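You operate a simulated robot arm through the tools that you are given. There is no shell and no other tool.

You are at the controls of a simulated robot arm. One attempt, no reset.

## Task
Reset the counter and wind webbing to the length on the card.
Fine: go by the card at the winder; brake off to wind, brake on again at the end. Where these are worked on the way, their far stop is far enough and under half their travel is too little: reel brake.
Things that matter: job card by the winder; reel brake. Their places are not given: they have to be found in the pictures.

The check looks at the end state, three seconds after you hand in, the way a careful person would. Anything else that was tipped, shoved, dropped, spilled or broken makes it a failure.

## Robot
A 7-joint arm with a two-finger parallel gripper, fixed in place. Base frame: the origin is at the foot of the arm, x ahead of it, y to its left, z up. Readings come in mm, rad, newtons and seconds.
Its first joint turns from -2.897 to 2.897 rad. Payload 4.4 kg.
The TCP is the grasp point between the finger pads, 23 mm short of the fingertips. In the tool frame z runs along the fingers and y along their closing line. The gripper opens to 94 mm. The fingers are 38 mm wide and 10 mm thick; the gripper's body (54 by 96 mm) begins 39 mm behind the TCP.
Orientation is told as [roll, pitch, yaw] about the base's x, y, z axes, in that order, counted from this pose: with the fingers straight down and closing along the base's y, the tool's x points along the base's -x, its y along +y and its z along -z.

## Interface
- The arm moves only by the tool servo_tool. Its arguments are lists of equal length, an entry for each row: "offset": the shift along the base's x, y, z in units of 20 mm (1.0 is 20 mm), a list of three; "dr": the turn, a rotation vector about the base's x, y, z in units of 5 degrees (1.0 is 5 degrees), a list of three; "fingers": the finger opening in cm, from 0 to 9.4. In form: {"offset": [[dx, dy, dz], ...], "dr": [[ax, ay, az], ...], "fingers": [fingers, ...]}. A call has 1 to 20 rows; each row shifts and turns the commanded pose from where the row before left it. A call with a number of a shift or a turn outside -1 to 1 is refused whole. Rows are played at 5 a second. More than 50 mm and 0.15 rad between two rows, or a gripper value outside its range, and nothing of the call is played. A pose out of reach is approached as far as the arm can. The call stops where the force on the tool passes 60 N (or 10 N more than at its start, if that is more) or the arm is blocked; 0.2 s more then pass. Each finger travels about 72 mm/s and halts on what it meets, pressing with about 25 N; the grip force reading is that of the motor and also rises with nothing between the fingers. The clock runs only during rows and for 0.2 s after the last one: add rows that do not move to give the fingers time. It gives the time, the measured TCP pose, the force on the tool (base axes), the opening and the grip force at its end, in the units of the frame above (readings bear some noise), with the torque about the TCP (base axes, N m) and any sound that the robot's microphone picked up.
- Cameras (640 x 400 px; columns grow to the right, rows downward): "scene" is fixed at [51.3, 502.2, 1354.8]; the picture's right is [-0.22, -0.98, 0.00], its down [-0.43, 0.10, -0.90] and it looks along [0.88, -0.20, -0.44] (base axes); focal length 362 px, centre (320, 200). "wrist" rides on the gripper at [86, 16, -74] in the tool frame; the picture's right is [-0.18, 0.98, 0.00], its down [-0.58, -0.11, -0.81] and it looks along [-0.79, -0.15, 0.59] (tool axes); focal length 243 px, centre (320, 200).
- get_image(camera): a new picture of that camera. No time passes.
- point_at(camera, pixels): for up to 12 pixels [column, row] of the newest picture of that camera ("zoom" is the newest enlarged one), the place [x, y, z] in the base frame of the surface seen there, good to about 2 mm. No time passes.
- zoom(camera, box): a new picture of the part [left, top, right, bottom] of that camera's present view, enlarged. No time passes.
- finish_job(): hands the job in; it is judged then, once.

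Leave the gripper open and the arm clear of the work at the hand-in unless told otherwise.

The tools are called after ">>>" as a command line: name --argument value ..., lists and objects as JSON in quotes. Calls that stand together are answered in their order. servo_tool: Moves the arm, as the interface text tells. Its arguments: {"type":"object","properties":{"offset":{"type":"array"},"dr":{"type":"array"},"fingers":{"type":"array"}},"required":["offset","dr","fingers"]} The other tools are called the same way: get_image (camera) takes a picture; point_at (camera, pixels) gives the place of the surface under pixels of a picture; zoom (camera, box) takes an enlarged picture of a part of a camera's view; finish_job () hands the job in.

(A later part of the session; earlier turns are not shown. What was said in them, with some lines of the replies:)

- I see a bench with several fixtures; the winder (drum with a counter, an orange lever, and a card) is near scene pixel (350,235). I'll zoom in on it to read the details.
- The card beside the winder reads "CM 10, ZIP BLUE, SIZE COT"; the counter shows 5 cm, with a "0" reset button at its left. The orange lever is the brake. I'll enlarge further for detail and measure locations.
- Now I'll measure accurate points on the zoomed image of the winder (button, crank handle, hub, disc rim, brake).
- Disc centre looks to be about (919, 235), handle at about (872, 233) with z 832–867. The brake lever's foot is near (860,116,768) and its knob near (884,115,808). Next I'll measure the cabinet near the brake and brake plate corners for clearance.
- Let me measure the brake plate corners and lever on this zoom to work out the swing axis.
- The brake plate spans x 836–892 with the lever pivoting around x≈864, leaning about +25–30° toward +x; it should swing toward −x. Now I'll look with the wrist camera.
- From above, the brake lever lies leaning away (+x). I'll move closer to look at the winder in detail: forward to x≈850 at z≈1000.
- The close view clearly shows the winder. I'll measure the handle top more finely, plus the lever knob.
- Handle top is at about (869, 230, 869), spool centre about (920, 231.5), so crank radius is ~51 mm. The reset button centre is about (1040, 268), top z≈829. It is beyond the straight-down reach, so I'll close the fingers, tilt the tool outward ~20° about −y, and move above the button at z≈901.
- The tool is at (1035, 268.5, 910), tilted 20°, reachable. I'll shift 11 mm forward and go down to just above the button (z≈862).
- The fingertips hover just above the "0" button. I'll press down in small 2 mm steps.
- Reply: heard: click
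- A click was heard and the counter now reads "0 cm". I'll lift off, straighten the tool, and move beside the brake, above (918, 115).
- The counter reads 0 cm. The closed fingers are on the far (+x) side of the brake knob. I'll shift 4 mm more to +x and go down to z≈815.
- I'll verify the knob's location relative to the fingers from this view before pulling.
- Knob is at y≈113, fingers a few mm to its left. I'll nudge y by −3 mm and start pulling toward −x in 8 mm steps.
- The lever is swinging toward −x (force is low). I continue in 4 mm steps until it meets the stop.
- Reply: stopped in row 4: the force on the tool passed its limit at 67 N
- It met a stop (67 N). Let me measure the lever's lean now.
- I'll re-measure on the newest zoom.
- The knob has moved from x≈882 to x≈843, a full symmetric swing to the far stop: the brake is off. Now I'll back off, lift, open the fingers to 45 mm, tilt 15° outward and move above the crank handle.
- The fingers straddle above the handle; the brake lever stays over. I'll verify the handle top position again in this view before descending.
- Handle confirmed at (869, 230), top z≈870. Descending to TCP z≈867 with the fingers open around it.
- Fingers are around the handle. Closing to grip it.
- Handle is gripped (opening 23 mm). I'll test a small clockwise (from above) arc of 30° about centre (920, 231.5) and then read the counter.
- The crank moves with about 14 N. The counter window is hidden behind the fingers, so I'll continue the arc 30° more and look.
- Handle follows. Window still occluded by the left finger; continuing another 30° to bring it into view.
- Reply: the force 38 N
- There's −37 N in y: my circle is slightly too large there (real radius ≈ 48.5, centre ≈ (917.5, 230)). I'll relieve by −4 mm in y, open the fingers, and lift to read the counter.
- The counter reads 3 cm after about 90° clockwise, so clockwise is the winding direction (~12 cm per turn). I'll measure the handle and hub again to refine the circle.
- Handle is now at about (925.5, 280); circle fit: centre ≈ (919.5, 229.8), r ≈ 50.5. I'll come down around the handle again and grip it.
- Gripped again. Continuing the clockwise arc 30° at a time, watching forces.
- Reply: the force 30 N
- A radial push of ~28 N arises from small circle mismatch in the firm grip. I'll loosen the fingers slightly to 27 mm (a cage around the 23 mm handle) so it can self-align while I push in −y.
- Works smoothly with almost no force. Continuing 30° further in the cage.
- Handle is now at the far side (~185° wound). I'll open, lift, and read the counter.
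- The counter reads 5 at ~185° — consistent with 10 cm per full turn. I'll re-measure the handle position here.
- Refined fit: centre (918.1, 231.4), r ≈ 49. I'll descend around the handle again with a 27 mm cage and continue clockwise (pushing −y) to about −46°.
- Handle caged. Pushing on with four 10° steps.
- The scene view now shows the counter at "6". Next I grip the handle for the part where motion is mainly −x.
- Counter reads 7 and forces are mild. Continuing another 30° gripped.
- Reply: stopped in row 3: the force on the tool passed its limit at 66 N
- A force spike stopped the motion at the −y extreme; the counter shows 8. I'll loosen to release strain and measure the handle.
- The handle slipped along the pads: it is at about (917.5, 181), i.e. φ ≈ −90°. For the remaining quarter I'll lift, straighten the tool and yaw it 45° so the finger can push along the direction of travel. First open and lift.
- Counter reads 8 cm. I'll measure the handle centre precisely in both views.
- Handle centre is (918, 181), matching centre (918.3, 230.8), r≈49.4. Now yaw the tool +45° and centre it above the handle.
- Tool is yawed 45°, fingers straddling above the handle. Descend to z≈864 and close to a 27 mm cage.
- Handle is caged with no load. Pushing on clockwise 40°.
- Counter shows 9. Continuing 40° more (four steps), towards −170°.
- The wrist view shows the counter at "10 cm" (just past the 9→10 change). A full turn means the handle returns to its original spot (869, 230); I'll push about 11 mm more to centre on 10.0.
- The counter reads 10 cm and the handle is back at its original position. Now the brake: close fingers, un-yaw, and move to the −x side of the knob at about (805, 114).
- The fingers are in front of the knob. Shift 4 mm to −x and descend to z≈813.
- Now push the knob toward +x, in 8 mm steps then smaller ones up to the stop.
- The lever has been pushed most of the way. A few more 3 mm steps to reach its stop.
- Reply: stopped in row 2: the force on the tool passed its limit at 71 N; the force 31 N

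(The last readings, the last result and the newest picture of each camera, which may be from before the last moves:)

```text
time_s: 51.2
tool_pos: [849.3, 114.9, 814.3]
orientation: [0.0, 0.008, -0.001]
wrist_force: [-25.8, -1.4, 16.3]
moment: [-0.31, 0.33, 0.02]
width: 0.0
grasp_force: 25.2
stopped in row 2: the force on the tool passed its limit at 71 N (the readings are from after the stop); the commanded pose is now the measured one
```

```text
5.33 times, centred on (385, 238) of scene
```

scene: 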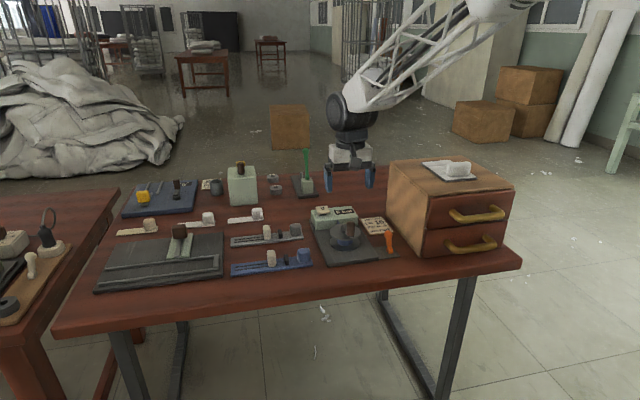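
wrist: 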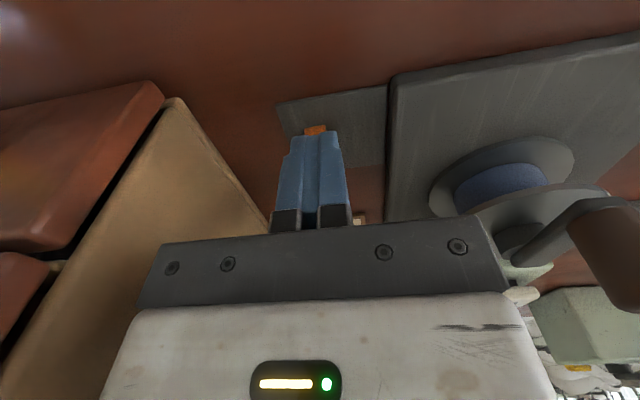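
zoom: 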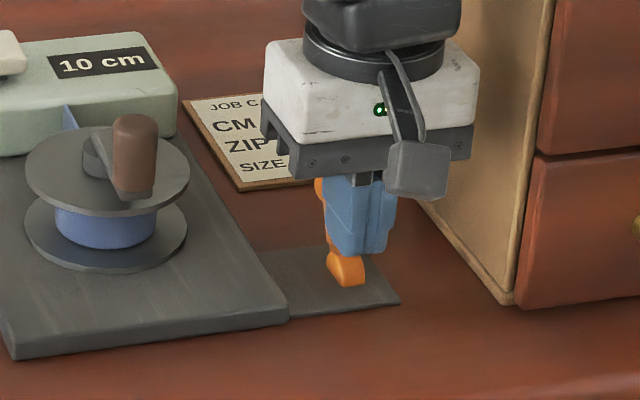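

It met the far stop. Backing off in −x, then lifting straight up and moving clear.

>>> servo_tool --offset '[[-0.5, 0, 0], [-0.8, 0, 0], [-0.8, 0, 0], [0, 0, 1], [0, 0, 1], [0, 0, 1], [0, 0, 1], [0, 0, 1], [0, 0, 1], [-1, 0, 1], [-1, 0, 1], [-1, 0, 1], [-1, 0, 1], [-1, 0, 0], [0, 0, 0]]' --dr '[[0, 0, 0], [0, 0, 0], [0, 0, 0], [0, 0, 0], [0, 0, 0], [0, 0, 0], [0, 0, 0], [0, 0, 0], [0, 0, 0], [0, 0, 0], [0, 0, 0], [0, 0, 0], [0, 0, 0], [0, 0, 0], [0, 0, 0]]' --fingers '[0, 0, 0, 0, 0, 0, 0, 0, 0, 2, 4, 6, 8, 9.4, 9.4]'

>>> zoom --camera "scene" --box '[310, 190, 420, 275]'

>>> get_image --camera "scene"

>>> get_image --camera "wrist"

```text
time_s: 54.5
tool_pos: [706.7, 115.7, 1014.1]
orientation: [-0.002, 0.008, -0.001]
wrist_force: [0.0, -0.2, -0.8]
moment: [0.03, -0.01, 0.01]
width: 94.2
grasp_force: 0.0
```

```text
4.71 times, centred on (365, 232) of scene
```

zoom: 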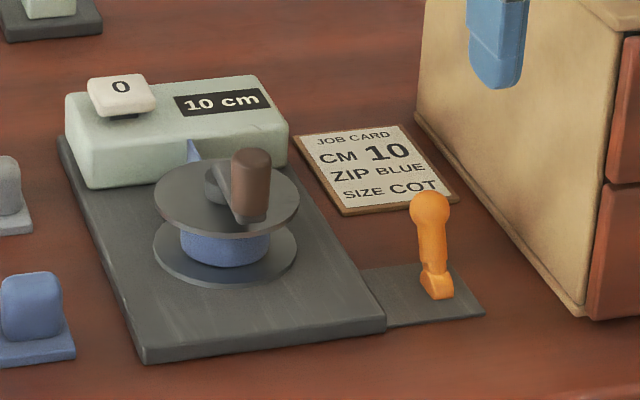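

```text
taken
```

scene: 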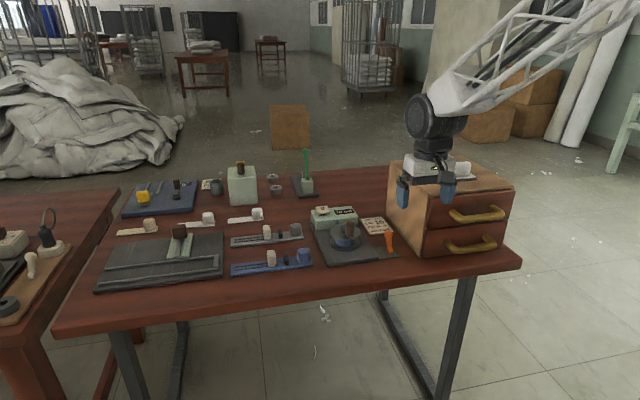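

```text
taken
```

wrist: 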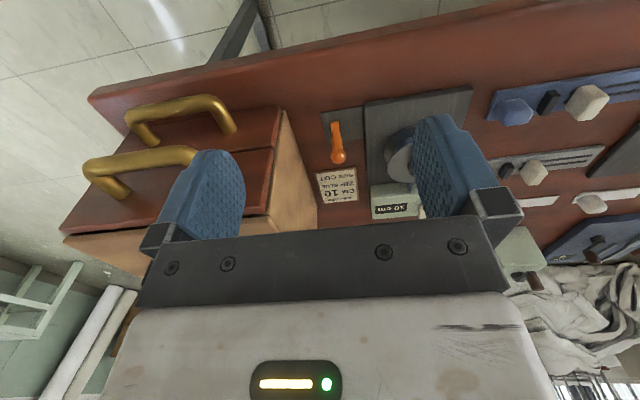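

The counter shows 10 cm, the lever is back in its starting lean. I'll verify the knob and handle positions against the starting values.

>>> zoom --camera "scene" --box '[360, 205, 430, 265]'

>>> point_at --camera "zoom" --pixels '[[275, 180], [275, 215], [280, 250], [283, 280], [303, 300]]'

>>> point_at --camera "scene" --pixels '[[351, 224], [353, 226], [351, 229]]'

```text
6.67 times, centred on (395, 235) of scene
```

zoom: 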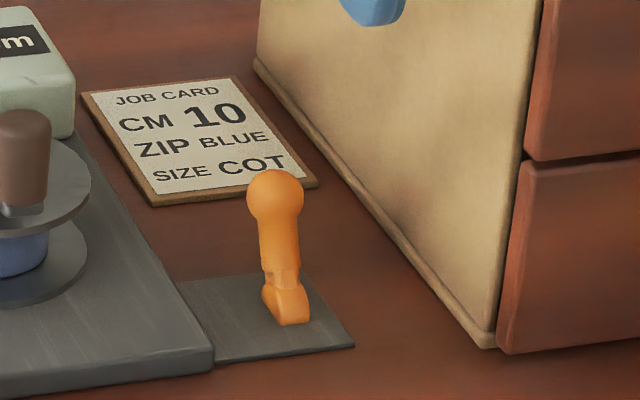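

```text
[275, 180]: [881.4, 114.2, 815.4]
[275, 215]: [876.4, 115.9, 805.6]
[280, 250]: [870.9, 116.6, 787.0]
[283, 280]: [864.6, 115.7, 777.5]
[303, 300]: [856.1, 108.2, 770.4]
```

```text
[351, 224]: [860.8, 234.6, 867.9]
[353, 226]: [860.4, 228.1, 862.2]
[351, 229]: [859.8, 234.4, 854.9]
```

The brake lever is exactly where it started (knob ≈ 881, 114, 815: brake on), the counter reads 10 cm as on the card, nothing else has moved, and the gripper is open and clear. Handing in.

>>> finish_job

```text
The job is handed in.
```

I reset the counter and wound the webbing to 10 cm, the length on the job card by the winder ("CM 10"). I've handed the job in; no result has come back yet.

- **Counter:** pressing the "0" button clicked and took it from 5 cm to 0. One full clockwise turn of the crank brought it to 10 cm. The handle ended within about 1 to 2 mm of where it started, so the length is close to 10.0.
- **Reel brake:** I assumed it was on at the start. I swung it to its far stop before winding, then pushed it back to the other stop afterwards. It now leans exactly as it did at the start.
- **Force stops:** the arm hit its force limit three times. Two were the brake meeting its stops; one was mid-wind, when the fingers slipped on the crank handle, so I changed the grip and carried on.
- **Surroundings:** nothing else on the bench looks moved in the last pictures. The gripper is open and clear of the work.
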